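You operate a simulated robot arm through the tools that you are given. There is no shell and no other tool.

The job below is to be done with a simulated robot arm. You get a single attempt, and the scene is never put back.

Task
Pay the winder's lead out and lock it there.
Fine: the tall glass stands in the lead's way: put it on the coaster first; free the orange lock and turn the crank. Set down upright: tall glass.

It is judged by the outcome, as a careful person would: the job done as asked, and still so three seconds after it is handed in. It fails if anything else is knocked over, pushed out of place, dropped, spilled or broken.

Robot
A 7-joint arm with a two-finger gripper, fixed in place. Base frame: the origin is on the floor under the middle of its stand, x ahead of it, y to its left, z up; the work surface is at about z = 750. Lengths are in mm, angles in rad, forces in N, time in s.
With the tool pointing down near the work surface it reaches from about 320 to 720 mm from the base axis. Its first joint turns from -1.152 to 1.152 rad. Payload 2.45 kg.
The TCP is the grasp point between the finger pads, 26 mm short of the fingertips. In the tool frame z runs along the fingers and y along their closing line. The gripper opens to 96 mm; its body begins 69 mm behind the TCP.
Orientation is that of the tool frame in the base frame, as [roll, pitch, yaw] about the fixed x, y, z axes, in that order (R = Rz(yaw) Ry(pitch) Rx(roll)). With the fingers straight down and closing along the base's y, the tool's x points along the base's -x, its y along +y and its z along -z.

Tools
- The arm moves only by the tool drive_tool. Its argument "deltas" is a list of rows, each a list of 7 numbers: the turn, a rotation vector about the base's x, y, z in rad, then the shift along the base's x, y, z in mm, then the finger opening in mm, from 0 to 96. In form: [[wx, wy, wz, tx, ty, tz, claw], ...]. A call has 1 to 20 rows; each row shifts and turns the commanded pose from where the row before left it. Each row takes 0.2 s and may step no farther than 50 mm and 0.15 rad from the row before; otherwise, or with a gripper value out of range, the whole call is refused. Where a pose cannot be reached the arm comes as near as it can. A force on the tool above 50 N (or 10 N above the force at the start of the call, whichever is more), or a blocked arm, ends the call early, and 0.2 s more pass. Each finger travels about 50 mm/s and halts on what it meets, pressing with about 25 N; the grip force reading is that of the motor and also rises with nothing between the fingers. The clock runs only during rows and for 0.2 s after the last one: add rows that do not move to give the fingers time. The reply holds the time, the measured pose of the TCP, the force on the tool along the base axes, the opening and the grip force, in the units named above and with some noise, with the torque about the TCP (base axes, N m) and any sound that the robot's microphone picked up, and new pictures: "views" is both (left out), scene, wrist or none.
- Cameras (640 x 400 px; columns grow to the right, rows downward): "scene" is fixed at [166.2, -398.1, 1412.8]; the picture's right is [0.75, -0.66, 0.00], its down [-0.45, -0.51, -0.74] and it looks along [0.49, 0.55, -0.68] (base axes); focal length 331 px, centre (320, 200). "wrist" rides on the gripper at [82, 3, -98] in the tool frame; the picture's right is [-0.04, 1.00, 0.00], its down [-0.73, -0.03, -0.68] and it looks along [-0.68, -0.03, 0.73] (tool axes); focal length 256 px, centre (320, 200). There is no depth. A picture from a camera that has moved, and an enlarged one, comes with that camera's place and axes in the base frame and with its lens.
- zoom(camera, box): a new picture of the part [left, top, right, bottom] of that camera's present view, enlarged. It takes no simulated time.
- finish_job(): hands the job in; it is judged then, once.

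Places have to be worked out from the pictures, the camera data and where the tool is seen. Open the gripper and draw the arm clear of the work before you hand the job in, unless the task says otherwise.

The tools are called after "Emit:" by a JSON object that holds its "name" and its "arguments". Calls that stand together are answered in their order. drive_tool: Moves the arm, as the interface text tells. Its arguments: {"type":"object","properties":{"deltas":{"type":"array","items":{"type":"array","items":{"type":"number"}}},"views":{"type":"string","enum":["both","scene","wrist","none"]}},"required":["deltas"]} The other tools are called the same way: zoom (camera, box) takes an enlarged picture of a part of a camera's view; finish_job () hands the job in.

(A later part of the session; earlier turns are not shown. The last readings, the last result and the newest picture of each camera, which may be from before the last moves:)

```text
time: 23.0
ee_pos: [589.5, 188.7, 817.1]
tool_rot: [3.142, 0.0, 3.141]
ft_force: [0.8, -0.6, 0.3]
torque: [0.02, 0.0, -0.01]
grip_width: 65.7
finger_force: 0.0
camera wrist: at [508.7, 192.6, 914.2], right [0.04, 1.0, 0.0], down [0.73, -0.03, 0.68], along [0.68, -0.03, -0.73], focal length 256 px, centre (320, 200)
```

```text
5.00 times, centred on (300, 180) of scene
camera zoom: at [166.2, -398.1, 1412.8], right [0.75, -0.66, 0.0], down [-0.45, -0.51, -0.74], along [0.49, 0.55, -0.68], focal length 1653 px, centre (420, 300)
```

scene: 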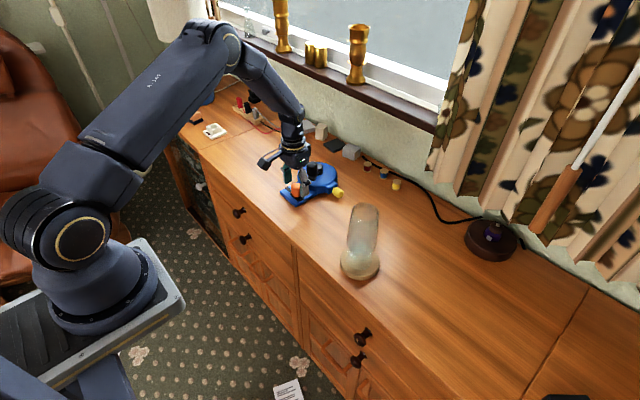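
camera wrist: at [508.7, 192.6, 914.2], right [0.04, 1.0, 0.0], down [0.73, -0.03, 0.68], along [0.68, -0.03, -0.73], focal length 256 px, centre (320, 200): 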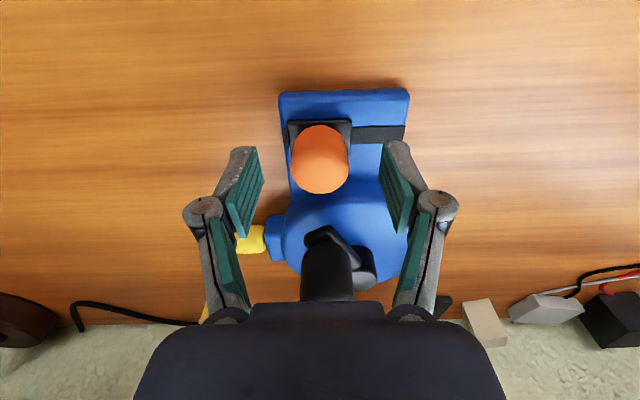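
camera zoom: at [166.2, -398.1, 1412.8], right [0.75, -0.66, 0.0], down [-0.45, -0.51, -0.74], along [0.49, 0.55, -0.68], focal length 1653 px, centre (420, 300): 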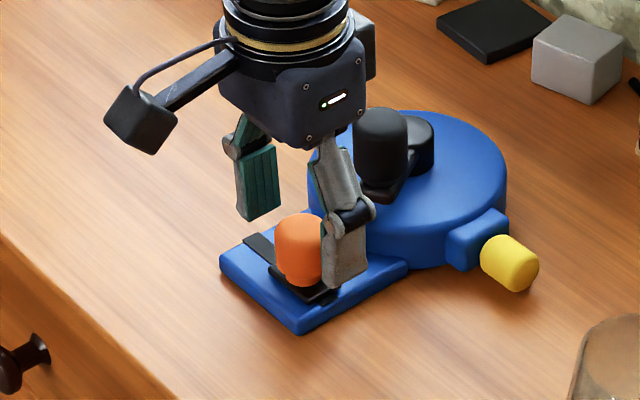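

The fingers straddle the knob symmetrically. I go down 9 mm more and close on it.

Emit:
{"name": "drive_tool", "arguments": {"deltas": [[0, 0, 0, 0, 0, -5, 66], [0, 0, 0, 0, 0, -4, 66], [0, 0, 0, 0, 0, 0, 56], [0, 0, 0, 0, 0, 0, 46], [0, 0, 0, 0, 0, 0, 38], [0, 0, 0, 0, 0, 0, 30], [0, 0, 0, 0, 0, 0, 22], [0, 0, 0, 0, 0, 0, 22]], "views": "both"}}

Emit:
{"name": "zoom", "arguments": {"camera": "wrist", "box": [200, 60, 440, 260]}}

Emit:
{"name": "zoom", "arguments": {"camera": "scene", "box": [250, 140, 350, 220]}}

```text
time: 24.8
ee_pos: [588.9, 188.0, 807.3]
tool_rot: [-3.141, 0.0, 3.141]
ft_force: [-0.7, -0.5, -0.6]
torque: [0.02, 0.03, 0.0]
grip_width: 31.4
finger_force: 24.9
camera wrist: at [507.4, 192.8, 906.3], right [0.04, 1.0, 0.0], down [0.73, -0.03, 0.68], along [0.68, -0.03, -0.73], focal length 256 px, centre (320, 200)
```

scene: 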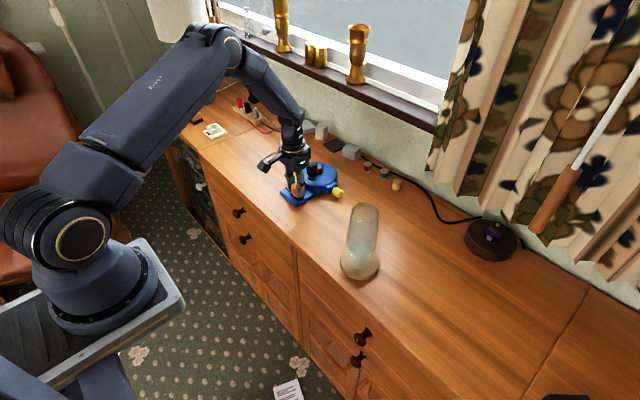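
wrist: 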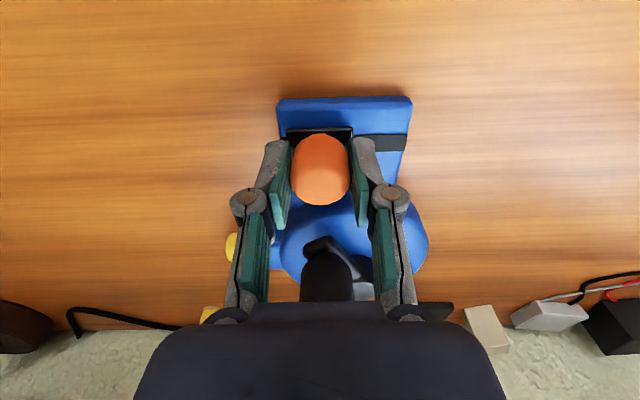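

```text
2.00 times, centred on (320, 160) of wrist
camera zoom: at [507.4, 192.8, 906.3], right [0.04, 1.0, 0.0], down [0.73, -0.03, 0.68], along [0.68, -0.03, -0.73], focal length 512 px, centre (320, 280)
```

zoom: 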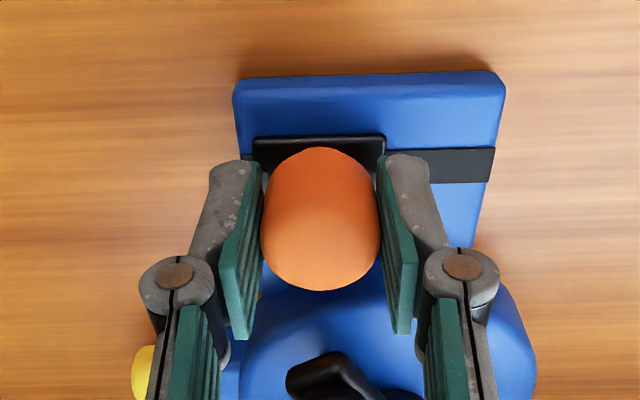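

```text
5.00 times, centred on (300, 180) of scene
camera zoom: at [166.2, -398.1, 1412.8], right [0.75, -0.66, 0.0], down [-0.45, -0.51, -0.74], along [0.49, 0.55, -0.68], focal length 1653 px, centre (420, 300)
```

zoom: 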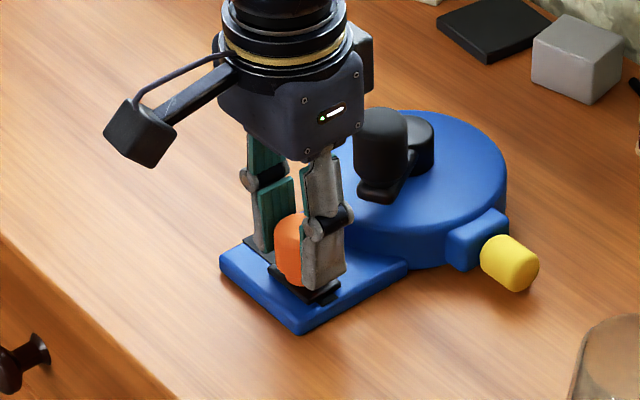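

The knob is gripped at 31.4 mm. I slide it +y in small steps, watching the side force and listening for a click.

Emit:
{"name": "drive_tool", "arguments": {"deltas": [[0, 0, 0, 0, 3, 0, 22], [0, 0, 0, 0, 3, 0, 22], [0, 0, 0, 0, 3, 0, 22], [0, 0, 0, 0, 0, 0, 22]], "views": "both"}}

Emit:
{"name": "zoom", "arguments": {"camera": "wrist", "box": [200, 60, 440, 260]}}

```text
time: 25.8
ee_pos: [588.6, 199.0, 808.5]
tool_rot: [3.141, 0.001, 3.141]
ft_force: [1.6, -1.2, 8.1]
torque: [-0.06, 0.27, -0.04]
grip_width: 31.5
finger_force: 25.6
camera wrist: at [507.3, 203.3, 906.2], right [0.04, 1.0, 0.0], down [0.73, -0.03, 0.68], along [0.68, -0.03, -0.73], focal length 256 px, centre (320, 200)
```

scene: 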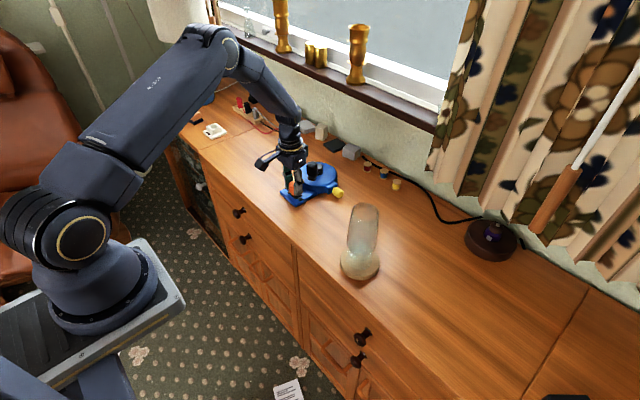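
wrist: 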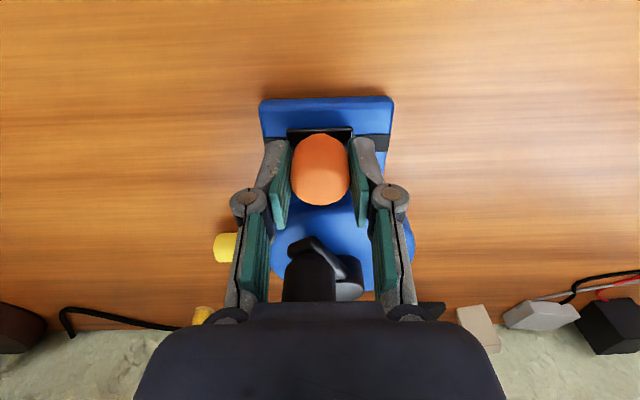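

```text
2.00 times, centred on (320, 160) of wrist
camera zoom: at [507.3, 203.3, 906.2], right [0.04, 1.0, 0.0], down [0.73, -0.03, 0.68], along [0.68, -0.03, -0.73], focal length 512 px, centre (320, 280)
```

zoom: 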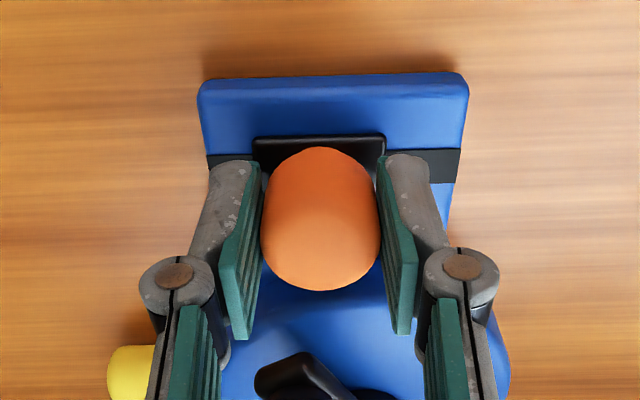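

The slider follows freely. I continue +y toward the far end of the slot in small steps.

Emit:
{"name": "drive_tool", "arguments": {"deltas": [[0, 0, 0, 0, 3, 0, 22], [0, 0, 0, 0, 3, 0, 22], [0, 0, 0, 0, 3, 0, 22], [0, 0, 0, 0, 3, 0, 22], [0, 0, 0, 0, 2, 0, 22], [0, 0, 0, 0, 0, 0, 22]], "views": "wrist"}}

Emit:
{"name": "zoom", "arguments": {"camera": "wrist", "box": [200, 60, 440, 260]}}

```text
time: 27.2
ee_pos: [588.6, 213.7, 807.5]
tool_rot: [3.141, -0.002, 3.141]
ft_force: [0.3, 0.1, 5.2]
torque: [-0.08, -0.2, 0.06]
grip_width: 31.7
finger_force: 25.0
camera wrist: at [507.2, 218.1, 906.3], right [0.04, 1.0, 0.0], down [0.73, -0.03, 0.68], along [0.68, -0.03, -0.73], focal length 256 px, centre (320, 200)
```

wrist: 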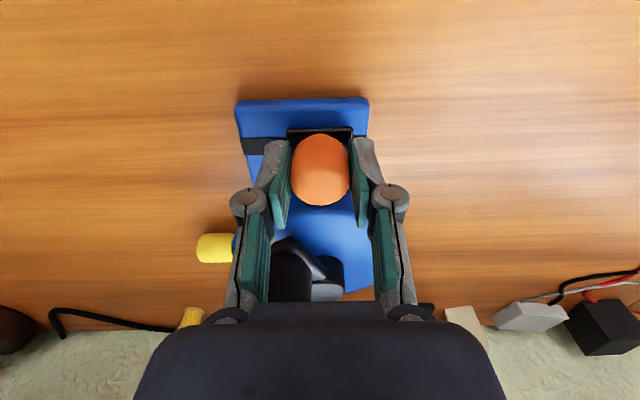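

```text
2.00 times, centred on (320, 160) of wrist
camera zoom: at [507.2, 218.1, 906.3], right [0.04, 1.0, 0.0], down [0.73, -0.03, 0.68], along [0.68, -0.03, -0.73], focal length 512 px, centre (320, 280)
```

zoom: 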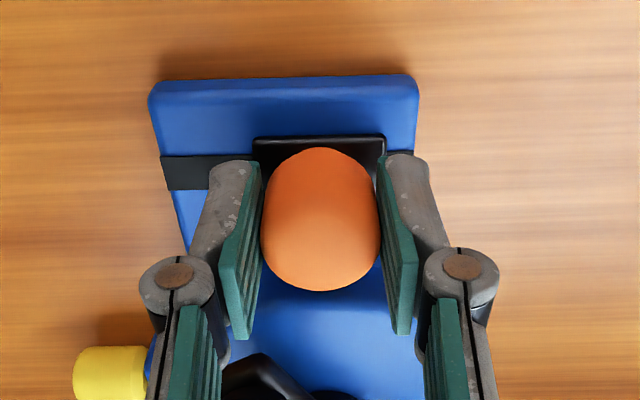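

Nearly at the far end. I push on in 1 mm steps to find the stop.

Emit:
{"name": "drive_tool", "arguments": {"deltas": [[0, 0, 0, 0, 1.5, 0, 22], [0, 0, 0, 0, 1.5, 0, 22], [0, 0, 0, 0, 0, 0, 22]], "views": "none"}}

Emit:
{"name": "drive_tool", "arguments": {"deltas": [[0, 0, 0, 0, 1.5, 0, 22], [0, 0, 0, 0, 1, 0, 22], [0, 0, 0, 0, 0, 0, 22]], "views": "wrist"}}

Emit:
{"name": "zoom", "arguments": {"camera": "wrist", "box": [200, 60, 440, 260]}}

```text
time: 28.0
ee_pos: [589.1, 216.0, 807.3]
tool_rot: [-3.141, -0.002, 3.141]
ft_force: [-2.1, -1.4, 3.8]
torque: [-0.07, -0.06, -0.03]
grip_width: 31.3
finger_force: 24.8
```

```text
time: 28.8
ee_pos: [588.9, 218.5, 806.7]
tool_rot: [3.142, -0.001, 3.14]
ft_force: [-4.4, -3.6, 12.6]
torque: [-0.14, 0.45, -0.01]
grip_width: 31.5
finger_force: 24.7
camera wrist: at [507.1, 222.8, 906.1], right [0.04, 1.0, 0.0], down [0.73, -0.03, 0.68], along [0.68, -0.03, -0.73], focal length 256 px, centre (320, 200)
```

wrist: 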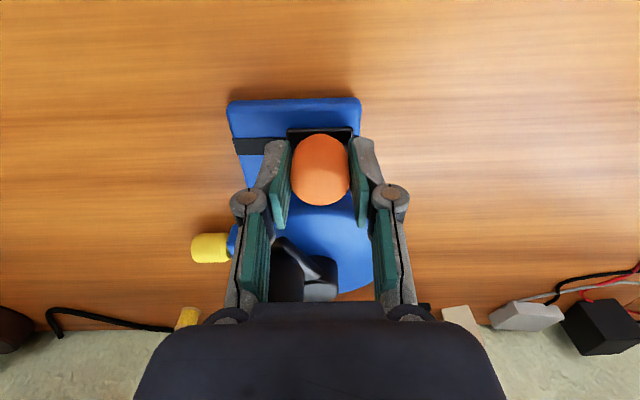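

```text
2.00 times, centred on (320, 160) of wrist
camera zoom: at [507.1, 222.8, 906.1], right [0.04, 1.0, 0.0], down [0.73, -0.03, 0.68], along [0.68, -0.03, -0.73], focal length 512 px, centre (320, 280)
```

zoom: 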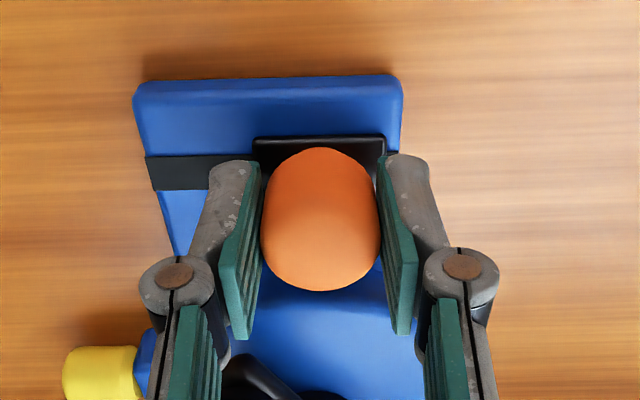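

Still moving with little resistance and the plate has not shifted. I nudge a few mm further for the end stop.

Emit:
{"name": "drive_tool", "arguments": {"deltas": [[0, 0, 0, 0, 1, 0, 22], [0, 0, 0, 0, 1, 0, 22], [0, 0, 0, 0, 0, 0, 22]], "views": "none"}}

Emit:
{"name": "drive_tool", "arguments": {"deltas": [[0, 0, 0, 0, 1, 0, 22], [0, 0, 0, 0, 0, 0, 22]], "views": "wrist"}}

Emit:
{"name": "zoom", "arguments": {"camera": "wrist", "box": [200, 60, 440, 260]}}

```text
time: 29.6
ee_pos: [588.0, 219.6, 808.0]
tool_rot: [-3.141, 0.0, 3.139]
ft_force: [-2.7, -8.6, 5.8]
torque: [-0.2, 0.17, -0.24]
grip_width: 31.7
finger_force: 25.3
```

```text
time: 30.2
ee_pos: [589.3, 222.1, 806.8]
tool_rot: [3.14, 0.001, -3.142]
ft_force: [-0.2, -5.3, 0.3]
torque: [-0.26, -0.06, -0.24]
grip_width: 31.5
finger_force: 24.5
camera wrist: at [507.6, 225.8, 905.8], right [0.04, 1.0, 0.0], down [0.73, -0.03, 0.68], along [0.68, -0.03, -0.73], focal length 256 px, centre (320, 200)
```

wrist: 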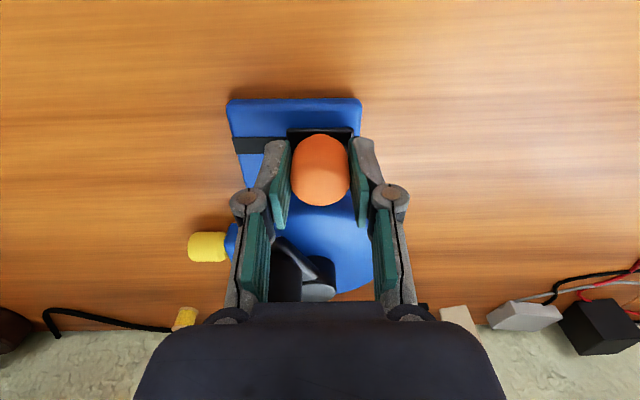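

```text
2.00 times, centred on (320, 160) of wrist
camera zoom: at [507.6, 225.8, 905.8], right [0.04, 1.0, 0.0], down [0.73, -0.03, 0.68], along [0.68, -0.03, -0.73], focal length 512 px, centre (320, 280)
```

zoom: 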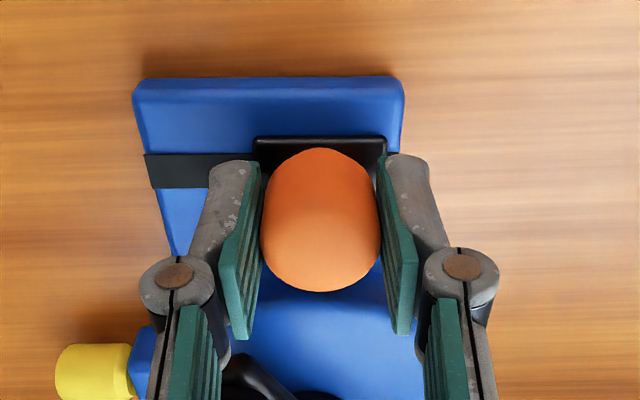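

The last readings show a few N of side force, suggesting the stop has been reached. I check in the scene view that the winder body has not shifted.

Emit:
{"name": "drive_tool", "arguments": {"deltas": [[0, 0, 0, 0, -1, 0, 22], [0, 0, 0, 0, 0, 0, 22]], "views": "both"}}

Emit:
{"name": "zoom", "arguments": {"camera": "scene", "box": [250, 140, 350, 220]}}

Emit:
{"name": "zoom", "arguments": {"camera": "wrist", "box": [200, 60, 440, 260]}}

```text
time: 30.8
ee_pos: [588.3, 222.3, 807.3]
tool_rot: [3.139, 0.0, -3.141]
ft_force: [3.3, 0.5, -0.6]
torque: [0.12, -0.03, 0.11]
grip_width: 31.4
finger_force: 25.5
camera wrist: at [507.4, 225.5, 906.1], right [0.04, 1.0, 0.0], down [0.73, -0.03, 0.68], along [0.68, -0.03, -0.73], focal length 256 px, centre (320, 200)
```

scene: 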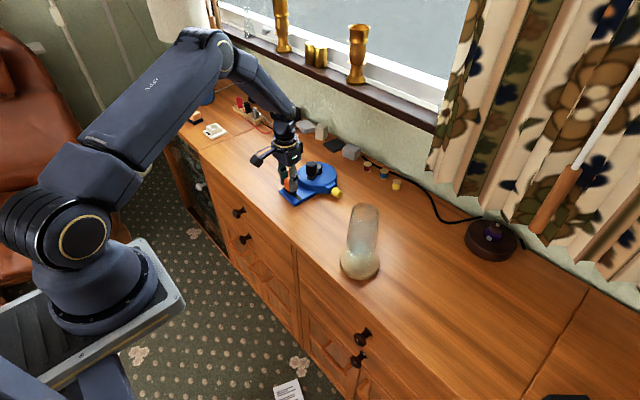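
wrist: 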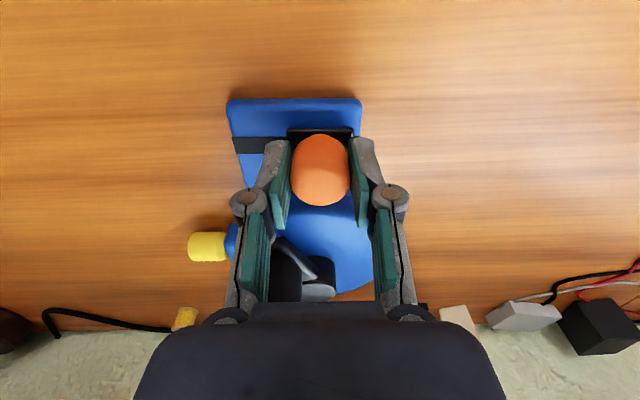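

```text
5.00 times, centred on (300, 180) of scene
camera zoom: at [166.4, -398.0, 1412.8], right [0.75, -0.66, 0.0], down [-0.45, -0.51, -0.74], along [0.49, 0.55, -0.68], focal length 1653 px, centre (420, 300)
```

zoom: 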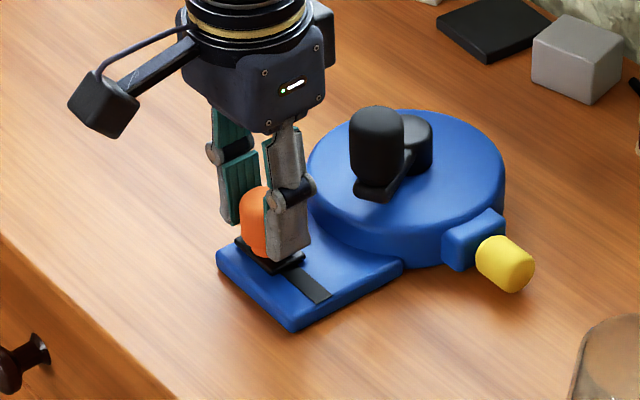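

```text
2.00 times, centred on (320, 160) of wrist
camera zoom: at [507.4, 225.5, 906.1], right [0.04, 1.0, 0.0], down [0.73, -0.03, 0.68], along [0.68, -0.03, -0.73], focal length 512 px, centre (320, 280)
```

zoom: 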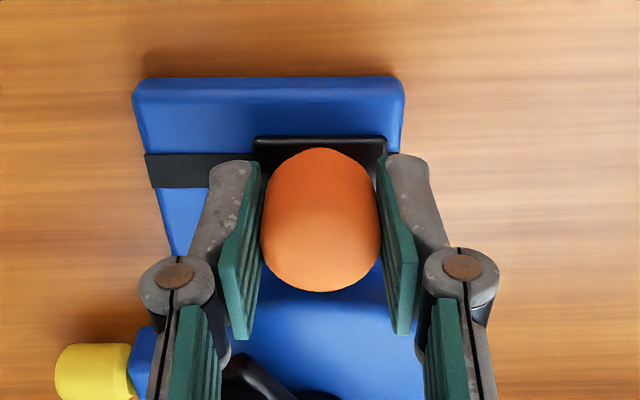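

The slider is at the +y end (lock free), though the body crept about 2–3 mm at the stop, so the winder is free-standing and I must keep forces small. I release the knob and rise.

Emit:
{"name": "drive_tool", "arguments": {"deltas": [[0, 0, 0, 0, 0, 0, 30], [0, 0, 0, 0, 0, 0, 40], [0, 0, 0, 0, 0, 0, 52], [0, 0, 0, 0, 0, 0, 60], [0, 0, 0, 0, 0, 10, 60], [0, 0, 0, 0, 0, 30, 60], [0, 0, 0, 0, 0, 35, 60], [0, 0, 0, 10, -5, 35, 60], [0, 0, 0, 35, -5, 20, 60], [0, 0, 0, 40, -3, 15, 60], [0, 0, 0, 0, 0, 0, 60]], "views": "both"}}

Emit:
{"name": "zoom", "arguments": {"camera": "wrist", "box": [220, 0, 420, 200]}}

Emit:
{"name": "zoom", "arguments": {"camera": "scene", "box": [250, 140, 350, 220]}}

```text
time: 33.2
ee_pos: [677.0, 203.3, 953.9]
tool_rot: [-3.141, -0.003, -3.141]
ft_force: [-0.7, -0.4, 0.5]
torque: [0.0, 0.01, 0.03]
grip_width: 59.8
finger_force: 0.0
camera wrist: at [596.3, 207.9, 1053.4], right [0.04, 1.0, 0.0], down [0.73, -0.03, 0.68], along [0.68, -0.03, -0.74], focal length 256 px, centre (320, 200)
```

scene: 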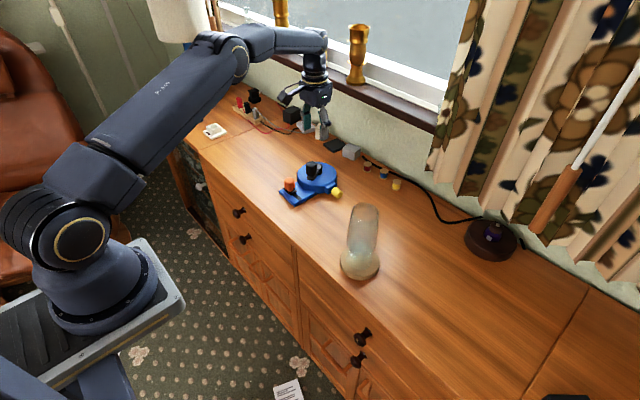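
wrist: 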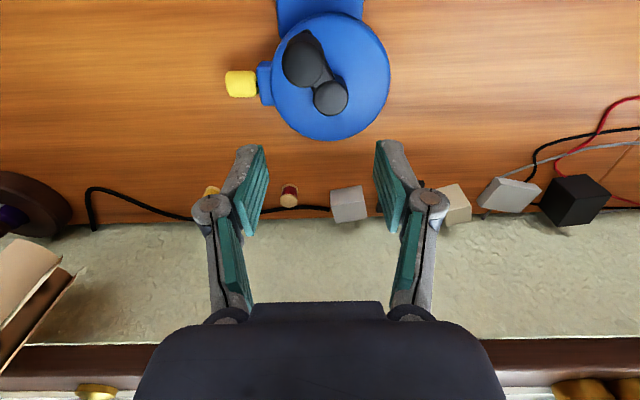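

```text
2.00 times, centred on (320, 100) of wrist
camera zoom: at [596.3, 207.9, 1053.4], right [0.04, 1.0, 0.0], down [0.73, -0.03, 0.68], along [0.68, -0.03, -0.74], focal length 512 px, centre (320, 400)
```

zoom: 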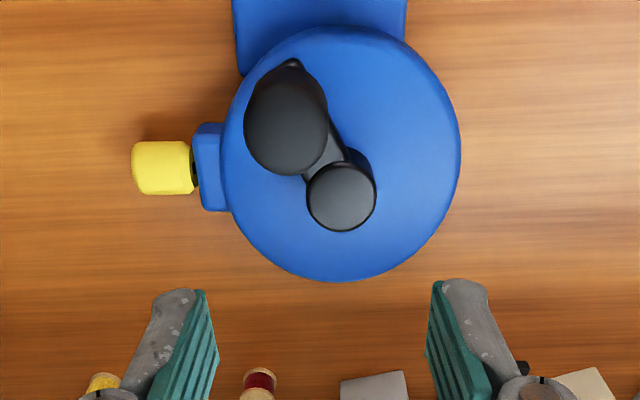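

```text
5.00 times, centred on (300, 180) of scene
camera zoom: at [166.2, -398.1, 1412.8], right [0.75, -0.66, 0.0], down [-0.45, -0.51, -0.74], along [0.49, 0.55, -0.68], focal length 1653 px, centre (420, 300)
```

zoom: 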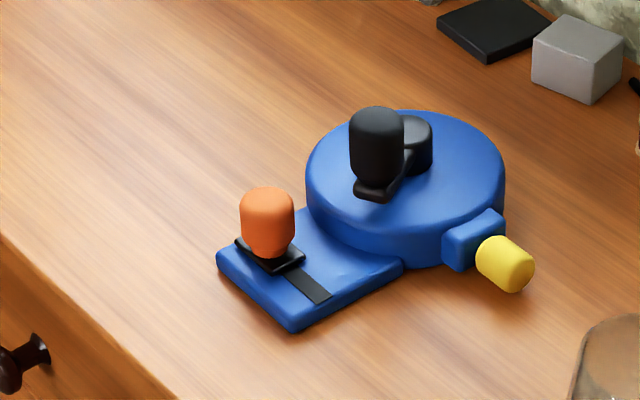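

From above, the crank hub is at about [693.7, 214] (disc radius 60) and the crank knob at about [653.5, 192.5] with top z≈844, i.e. crank radius ≈46 mm. I move over the knob and down to just above it.

Emit:
{"name": "drive_tool", "arguments": {"deltas": [[0, 0, 0, -13, -7, 0, 60], [0, 0, 0, -12, -5.5, -15, 60], [0, 0, 0, 0, 0, -25, 60], [0, 0, 0, 0, 0, -30, 60], [0, 0, 0, 0, 0, 0, 60]], "views": "both"}}

Emit:
{"name": "zoom", "arguments": {"camera": "wrist", "box": [200, 50, 440, 250]}}

Emit:
{"name": "zoom", "arguments": {"camera": "scene", "box": [250, 110, 370, 220]}}

```text
time: 34.4
ee_pos: [649.1, 195.5, 881.9]
tool_rot: [-3.141, 0.001, 3.141]
ft_force: [0.5, 0.2, 0.2]
torque: [-0.04, 0.02, -0.02]
grip_width: 60.1
finger_force: 0.1
camera wrist: at [566.6, 199.3, 981.1], right [0.04, 1.0, 0.0], down [0.73, -0.03, 0.68], along [0.68, -0.03, -0.73], focal length 256 px, centre (320, 200)
```

scene: 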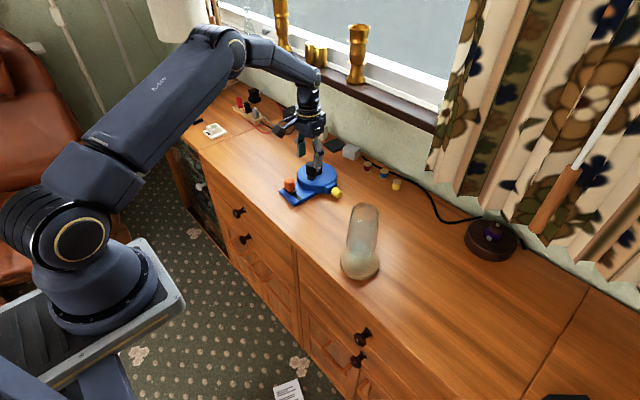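
wrist: 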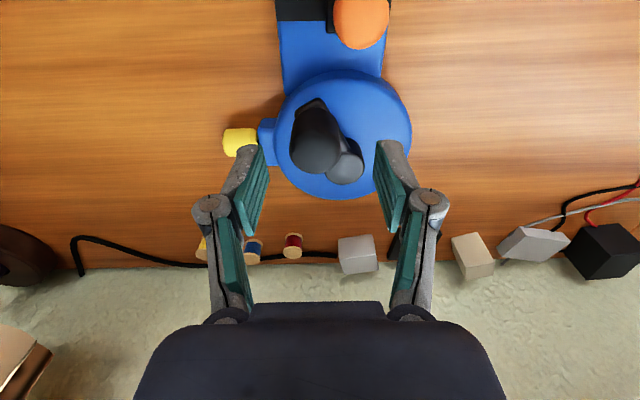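

```text
2.00 times, centred on (320, 150) of wrist
camera zoom: at [566.6, 199.3, 981.1], right [0.04, 1.0, 0.0], down [0.73, -0.03, 0.68], along [0.68, -0.03, -0.73], focal length 512 px, centre (320, 300)
```

zoom: 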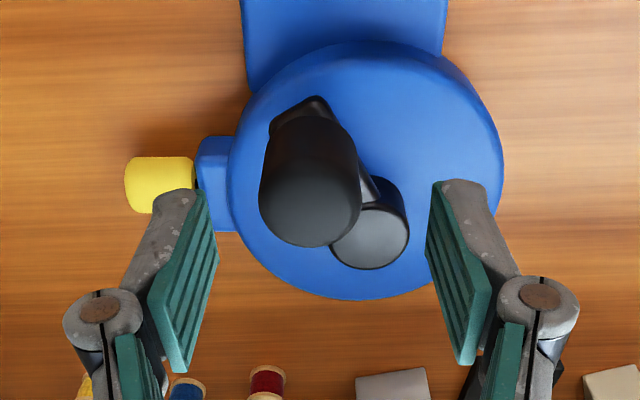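

```text
3.64 times, centred on (310, 165) of scene
camera zoom: at [166.2, -398.1, 1412.8], right [0.75, -0.66, 0.0], down [-0.45, -0.51, -0.74], along [0.49, 0.55, -0.68], focal length 1202 px, centre (356, 327)
```

zoom: 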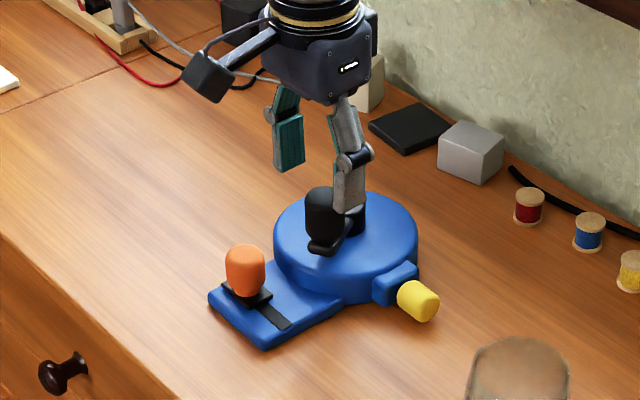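

The knob is at about [652.5, 192.5] and the hub at [694.5, 214.5]. I correct by [+4, -4], go down to z≈838 so the tips stay above hub and arm, and close.

Emit:
{"name": "drive_tool", "arguments": {"deltas": [[0, 0, 0, 4, -4, 0, 60], [0, 0, 0, 0, 0, -15, 60], [0, 0, 0, 0, 0, -15, 60], [0, 0, 0, 0, 0, -13, 60], [0, 0, 0, 0, 0, 0, 60]], "views": "both"}}

Emit:
{"name": "zoom", "arguments": {"camera": "wrist", "box": [200, 50, 440, 250]}}

Emit:
{"name": "zoom", "arguments": {"camera": "scene", "box": [250, 110, 370, 220]}}

```text
time: 35.6
ee_pos: [652.3, 190.3, 837.7]
tool_rot: [-3.141, 0.001, -3.141]
ft_force: [0.2, 1.3, 0.3]
torque: [-0.01, 0.0, -0.04]
grip_width: 59.8
finger_force: 0.2
camera wrist: at [570.6, 195.6, 936.7], right [0.04, 1.0, 0.0], down [0.73, -0.03, 0.68], along [0.68, -0.03, -0.73], focal length 256 px, centre (320, 200)
```

scene: 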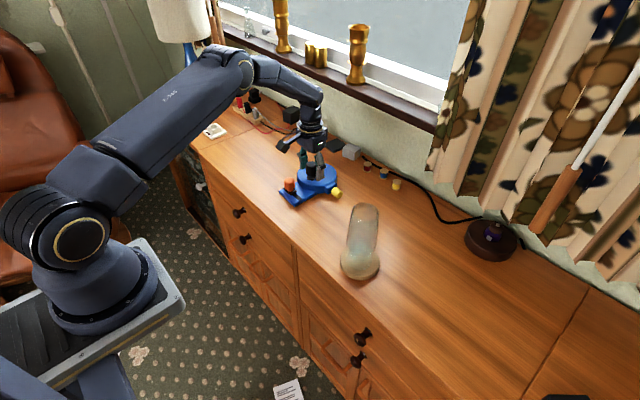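
wrist: 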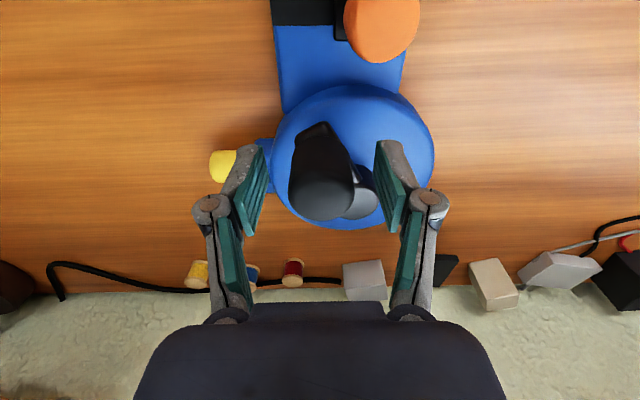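

```text
2.00 times, centred on (320, 150) of wrist
camera zoom: at [570.6, 195.6, 936.7], right [0.04, 1.0, 0.0], down [0.73, -0.03, 0.68], along [0.68, -0.03, -0.73], focal length 512 px, centre (320, 300)
```

zoom: 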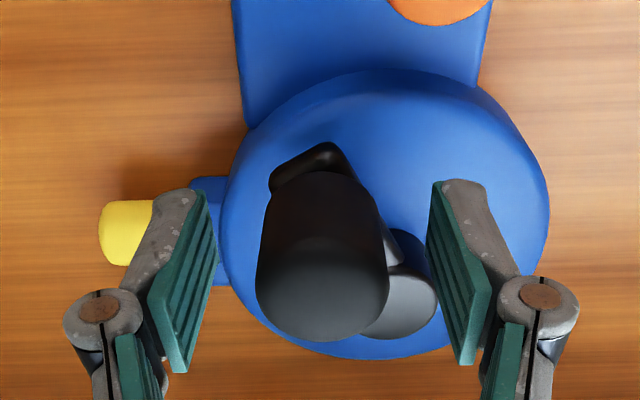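

```text
3.64 times, centred on (310, 165) of scene
camera zoom: at [166.2, -398.1, 1412.8], right [0.75, -0.66, 0.0], down [-0.45, -0.51, -0.74], along [0.49, 0.55, -0.68], focal length 1202 px, centre (356, 327)
```

zoom: 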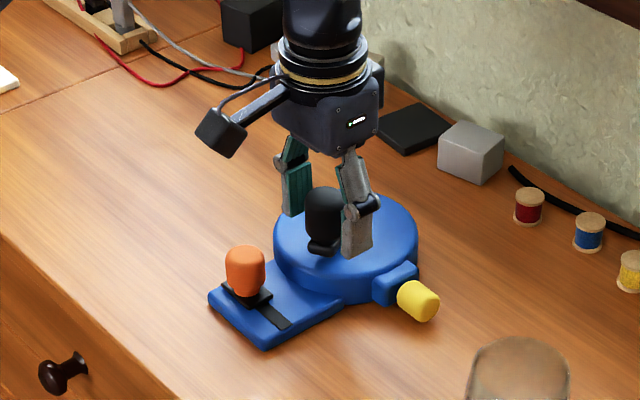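

The fingers straddle the crank knob. I close to a loose cage (about 34 mm) so only tangential pushes act, then test a small turn counter-clockwise (toward +x, -y).

Emit:
{"name": "drive_tool", "arguments": {"deltas": [[0, 0, 0, 0, 0, 0, 50], [0, 0, 0, 0, 0, 0, 42], [0, 0, 0, 0, 0, 0, 35], [0, 0, 0, 0, 0, 0, 34], [0, 0, 0, 0, 0, 0, 34]], "views": "wrist"}}

Emit:
{"name": "zoom", "arguments": {"camera": "wrist", "box": [200, 50, 440, 250]}}

```text
time: 36.8
ee_pos: [652.3, 191.5, 838.6]
tool_rot: [-3.141, 0.0, 3.141]
ft_force: [0.5, -1.2, -0.6]
torque: [0.0, 0.01, 0.01]
grip_width: 34.2
finger_force: 0.0
camera wrist: at [570.6, 195.6, 936.9], right [0.04, 1.0, 0.0], down [0.73, -0.03, 0.68], along [0.68, -0.03, -0.73], focal length 256 px, centre (320, 200)
```

wrist: 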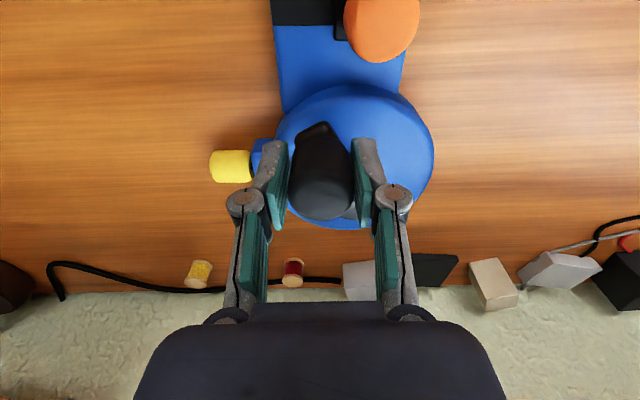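

```text
2.00 times, centred on (320, 150) of wrist
camera zoom: at [570.6, 195.6, 936.9], right [0.04, 1.0, 0.0], down [0.73, -0.03, 0.68], along [0.68, -0.03, -0.73], focal length 512 px, centre (320, 300)
```

zoom: 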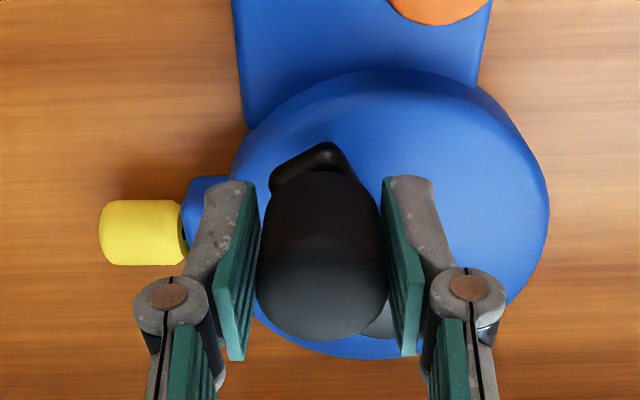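

The cage sits around the knob with slack. I test a ~7 mm tangential push counter-clockwise.

Emit:
{"name": "drive_tool", "arguments": {"deltas": [[0, 0, 0, 1, -2, 0, 34], [0, 0, 0, 1, -2, 0, 34], [0, 0, 0, 1, -2, 0, 34], [0, 0, 0, 0, 0, 0, 34]], "views": "wrist"}}

Emit:
{"name": "zoom", "arguments": {"camera": "wrist", "box": [200, 50, 440, 250]}}

Emit:
{"name": "zoom", "arguments": {"camera": "scene", "box": [250, 140, 350, 220]}}

```text
time: 37.8
ee_pos: [656.1, 186.6, 839.8]
tool_rot: [-3.141, -0.001, -3.142]
ft_force: [0.3, 1.1, 0.2]
torque: [0.05, -0.02, -0.01]
grip_width: 34.9
finger_force: 0.4
camera wrist: at [574.3, 189.9, 937.5], right [0.04, 1.0, 0.0], down [0.73, -0.03, 0.68], along [0.68, -0.03, -0.73], focal length 256 px, centre (320, 200)
```

wrist: 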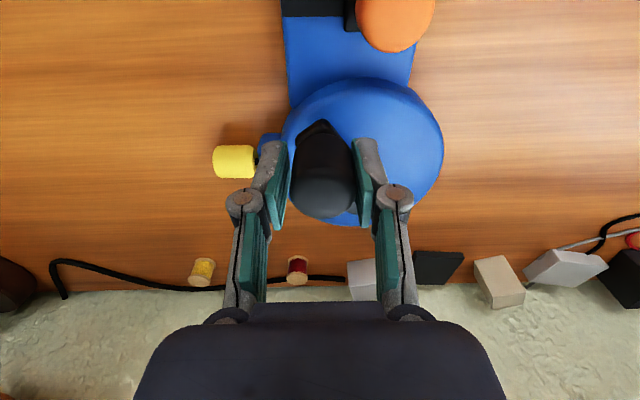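

```text
2.00 times, centred on (320, 150) of wrist
camera zoom: at [574.3, 189.9, 937.5], right [0.04, 1.0, 0.0], down [0.73, -0.03, 0.68], along [0.68, -0.03, -0.73], focal length 512 px, centre (320, 300)
```

zoom: 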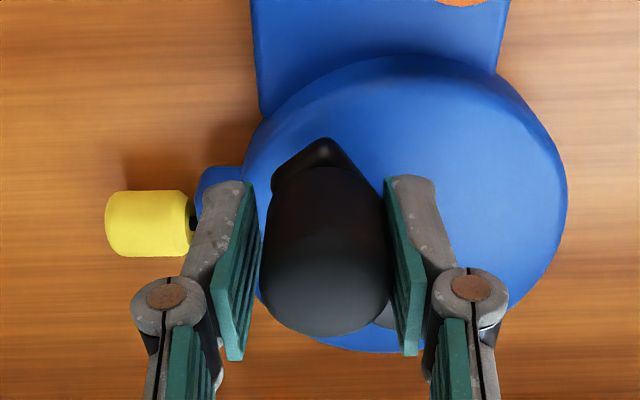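

```text
5.00 times, centred on (300, 180) of scene
camera zoom: at [166.2, -398.1, 1412.8], right [0.75, -0.66, 0.0], down [-0.45, -0.51, -0.74], along [0.49, 0.55, -0.68], focal length 1653 px, centre (420, 300)
```

zoom: 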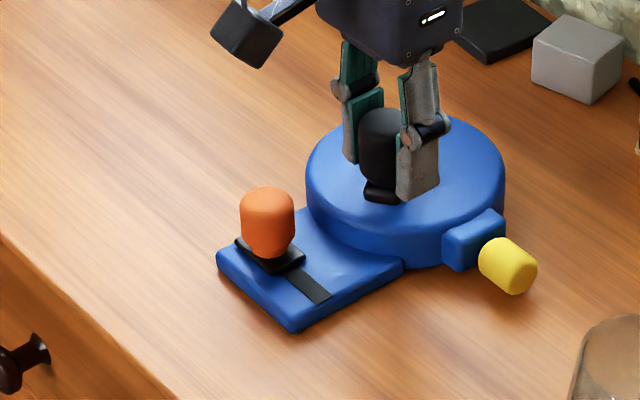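

Counter-clockwise works: the knob followed with almost no force, and a sliver of cord appeared behind the yellow end, while the winder base stayed put. I now rotate the gripper about 0.62 rad so its closing line lies along the crank's tangent.

Emit:
{"name": "drive_tool", "arguments": {"deltas": [[0, 0, 0.125, 0, 0, 0, 35], [0, 0, 0.125, 0, 0, 0, 35], [0, 0, 0.125, 0, 0, 0, 35], [0, 0, 0.125, 0, 0, 0, 35], [0, 0, 0.125, 0, 0, 0, 35], [0, 0, 0, 0, 0, 0, 35]], "views": "both"}}

Emit:
{"name": "zoom", "arguments": {"camera": "wrist", "box": [200, 50, 440, 250]}}

Emit:
{"name": "zoom", "arguments": {"camera": "scene", "box": [250, 140, 350, 220]}}

```text
time: 39.2
ee_pos: [655.9, 184.7, 838.8]
tool_rot: [3.141, 0.0, -2.514]
ft_force: [0.4, 0.4, -0.8]
torque: [-0.01, 0.02, 0.0]
grip_width: 35.4
finger_force: 0.3
camera wrist: at [588.3, 140.3, 938.1], right [-0.55, 0.83, 0.0], down [0.61, 0.41, 0.68], along [0.57, 0.38, -0.73], focal length 256 px, centre (320, 200)
```

scene: 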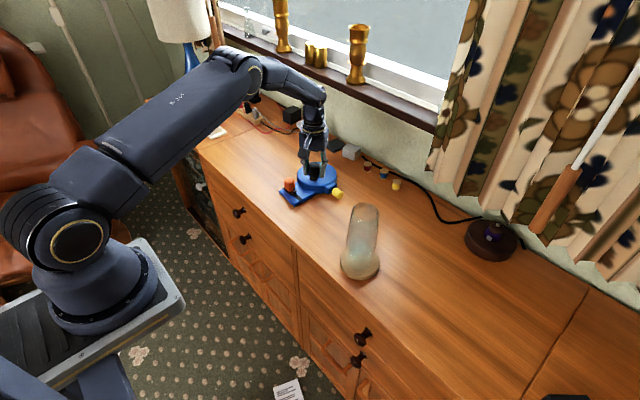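
wrist: 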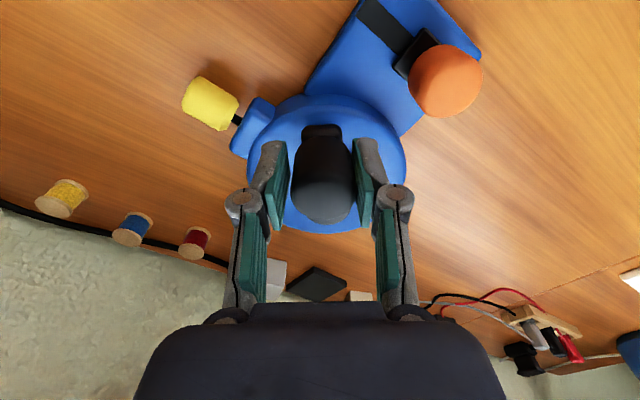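

```text
2.00 times, centred on (320, 150) of wrist
camera zoom: at [588.3, 140.3, 938.1], right [-0.55, 0.83, 0.0], down [0.61, 0.41, 0.68], along [0.57, 0.38, -0.73], focal length 512 px, centre (320, 300)
```

zoom: 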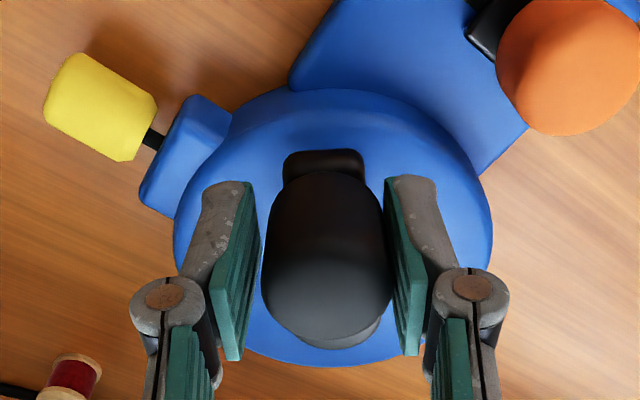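

```text
5.00 times, centred on (300, 180) of scene
camera zoom: at [166.2, -398.1, 1412.8], right [0.75, -0.66, 0.0], down [-0.45, -0.51, -0.74], along [0.49, 0.55, -0.68], focal length 1653 px, centre (420, 300)
```

zoom: 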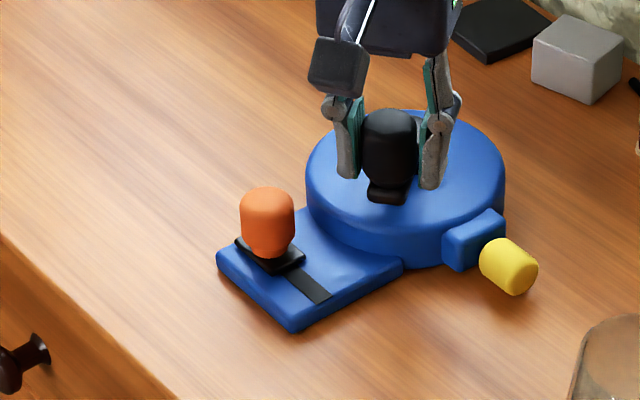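

The cage is now exactly aligned with the crank arm, and a bit of cord is clearly visible. I turn the crank counter-clockwise along its circle (centre [694.5, 214.5], r 47.5), rotating the gripper with it, about 30° first.

Emit:
{"name": "drive_tool", "arguments": {"deltas": [[0, 0, 0.1047, 3.19, -3.81, 0, 35], [0, 0, 0.1047, 3.58, -3.45, 0, 35], [0, 0, 0.1047, 3.91, -3.06, 0, 35], [0, 0, 0.1047, 4.22, -2.63, 0, 35], [0, 0, 0.1047, 4.47, -2.18, 0, 35], [0, 0, 0, 0, 0, 0, 35]], "views": "both"}}

Emit:
{"name": "zoom", "arguments": {"camera": "wrist", "box": [160, 30, 440, 250]}}

Emit:
{"name": "zoom", "arguments": {"camera": "scene", "box": [250, 140, 350, 220]}}

```text
time: 40.6
ee_pos: [676.4, 169.1, 840.1]
tool_rot: [3.141, -0.001, -1.993]
ft_force: [0.7, -0.2, -0.4]
torque: [0.02, -0.01, 0.02]
grip_width: 35.5
finger_force: 0.0
camera wrist: at [639.2, 96.9, 938.2], right [-0.9, 0.45, 0.0], down [0.33, 0.66, 0.68], along [0.3, 0.61, -0.73], focal length 256 px, centre (320, 200)
```

scene: 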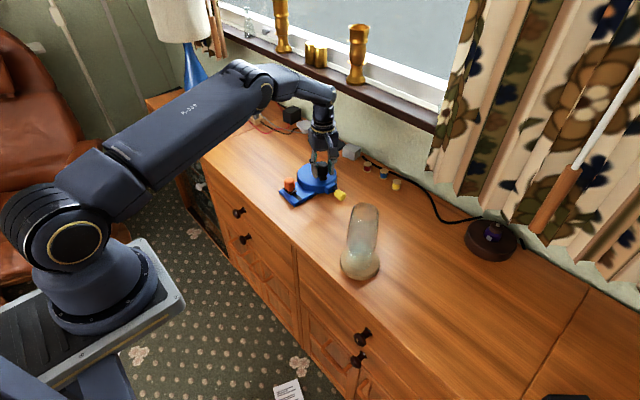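
wrist: 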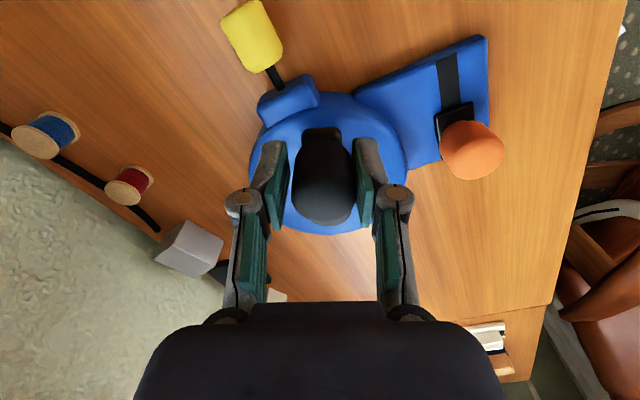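

```text
1.82 times, centred on (300, 140) of wrist
camera zoom: at [639.2, 96.9, 938.2], right [-0.9, 0.45, 0.0], down [0.33, 0.66, 0.68], along [0.3, 0.61, -0.73], focal length 465 px, centre (356, 309)
```

zoom: 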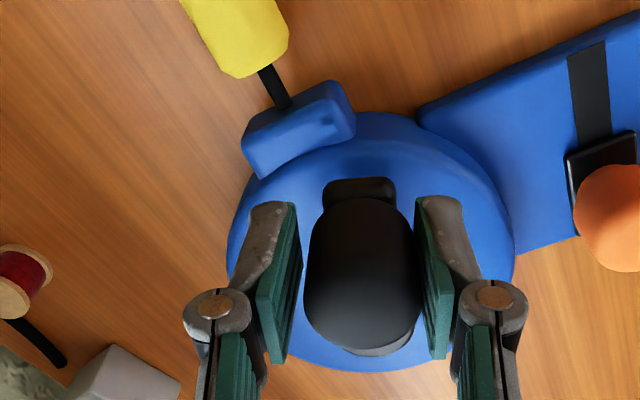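

```text
5.00 times, centred on (300, 180) of scene
camera zoom: at [166.2, -398.1, 1412.8], right [0.75, -0.66, 0.0], down [-0.45, -0.51, -0.74], along [0.49, 0.55, -0.68], focal length 1653 px, centre (420, 300)
```

zoom: 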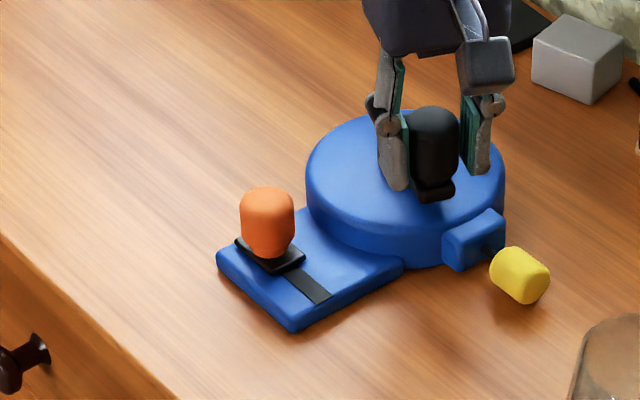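

The lead is paying out smoothly with nearly no force and the base unmoved. I continue another 30° the same way.

Emit:
{"name": "drive_tool", "arguments": {"deltas": [[0, 0, 0.1047, 4.67, -1.7, 0, 35], [0, 0, 0.1047, 4.83, -1.21, 0, 35], [0, 0, 0.1047, 4.92, -0.69, 0, 35], [0, 0, 0.1047, 4.97, -0.17, 0, 35], [0, 0, 0.1047, 4.96, 0.34, 0, 35], [0, 0, 0, 0, 0, 0, 35]], "views": "both"}}

Emit:
{"name": "zoom", "arguments": {"camera": "wrist", "box": [160, 30, 440, 250]}}

Emit:
{"name": "zoom", "arguments": {"camera": "scene", "box": [250, 140, 350, 220]}}

```text
time: 42.0
ee_pos: [699.6, 165.1, 839.2]
tool_rot: [3.141, 0.001, -1.467]
ft_force: [0.2, 0.5, 0.3]
torque: [0.02, 0.03, 0.0]
grip_width: 35.5
finger_force: 0.6
camera wrist: at [705.0, 84.9, 938.0], right [-1.0, -0.06, 0.0], down [-0.05, 0.73, 0.68], along [-0.04, 0.68, -0.73], focal length 256 px, centre (320, 200)
```

scene: 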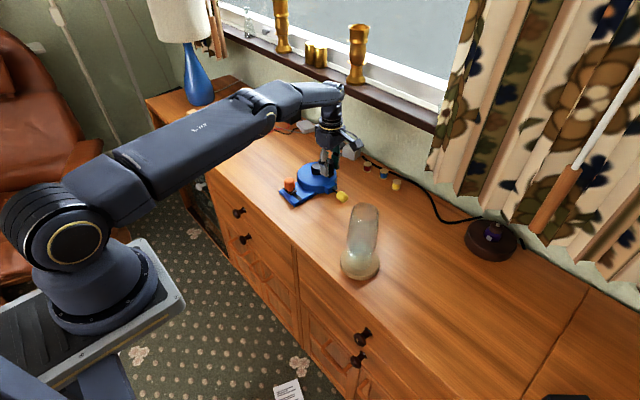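
wrist: 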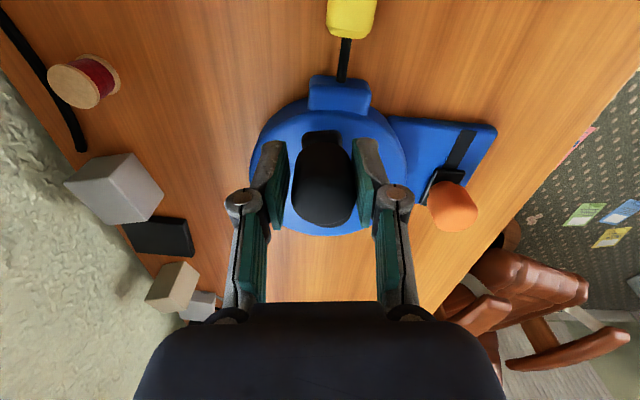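

```text
1.82 times, centred on (300, 140) of wrist
camera zoom: at [705.0, 84.9, 938.0], right [-1.0, -0.06, 0.0], down [-0.05, 0.73, 0.68], along [-0.04, 0.68, -0.73], focal length 465 px, centre (356, 309)
```

zoom: 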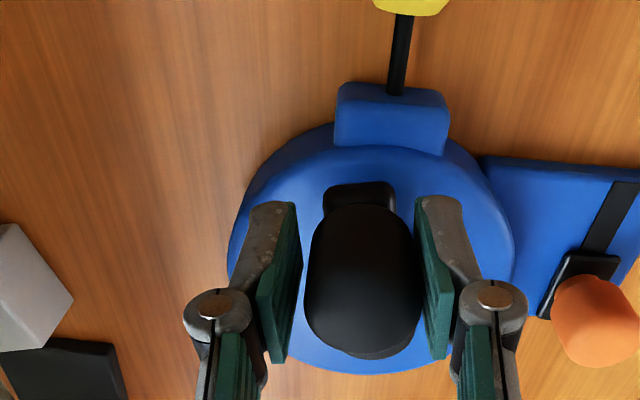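

```text
5.00 times, centred on (300, 180) of scene
camera zoom: at [166.2, -398.1, 1412.8], right [0.75, -0.66, 0.0], down [-0.45, -0.51, -0.74], along [0.49, 0.55, -0.68], focal length 1653 px, centre (420, 300)
```

zoom: 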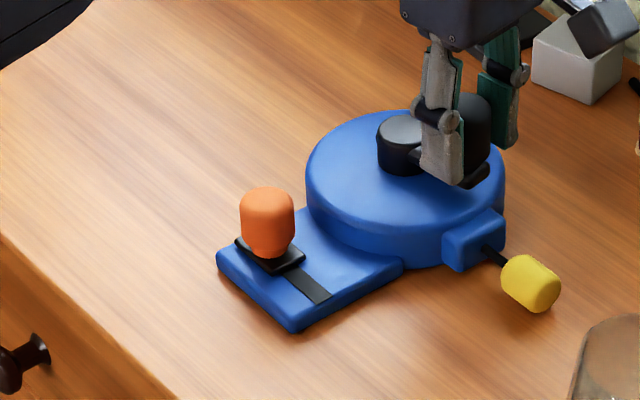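

About 20 mm of lead is out and the crank is at ≈277°. To avoid winding the wrist too far, I open, lift off the knob, and start turning the gripper back by half a turn to re-cage the knob.

Emit:
{"name": "drive_tool", "arguments": {"deltas": [[0, 0, 0, 0, 0, 0, 45], [0, 0, 0, 0, 0, 0, 60], [0, 0, 0, 0, 0, 0, 64], [0, 0, 0, 0, 0, 20, 64], [0, 0, 0, 0, 0, 30, 64], [0, 0, -0.14, 0, 0, 5, 64], [0, 0, -0.14, 0, 0, 0, 64], [0, 0, -0.14, 0, 0, 0, 64], [0, 0, -0.14, 0, 0, 0, 64], [0, 0, -0.14, 0, 0, 0, 64], [0, 0, -0.14, 0, 0, 0, 64], [0, 0, -0.14, 0, 0, 0, 64], [0, 0, -0.14, 0, 0, 0, 64], [0, 0, -0.14, 0, 0, 0, 64], [0, 0, -0.14, 0, 0, 0, 64], [0, 0, -0.14, 0, 0, 0, 64], [0, 0, 0, 0, 0, 0, 64]], "views": "both"}}

```text
time: 45.6
ee_pos: [700.1, 166.8, 895.3]
tool_rot: [3.141, -0.001, -3.012]
ft_force: [-1.2, -0.5, 0.1]
torque: [-0.01, -0.02, -0.01]
grip_width: 64.2
finger_force: 0.1
camera wrist: at [618.3, 160.4, 993.3], right [-0.09, 1.0, 0.0], down [0.73, 0.07, 0.68], along [0.68, 0.06, -0.73], focal length 256 px, centre (320, 200)
```

scene: 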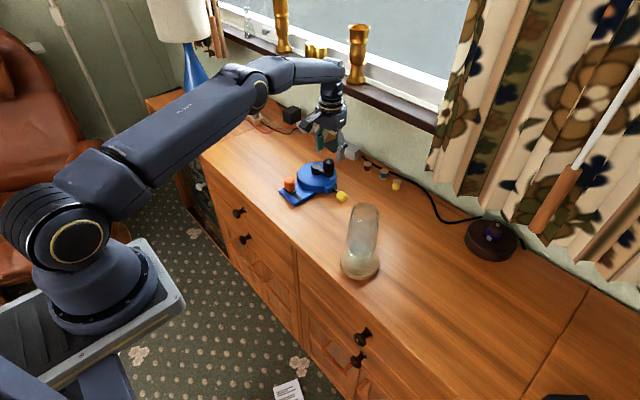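
wrist: 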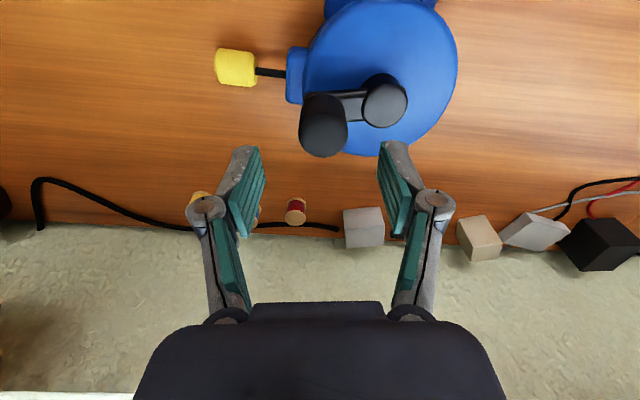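

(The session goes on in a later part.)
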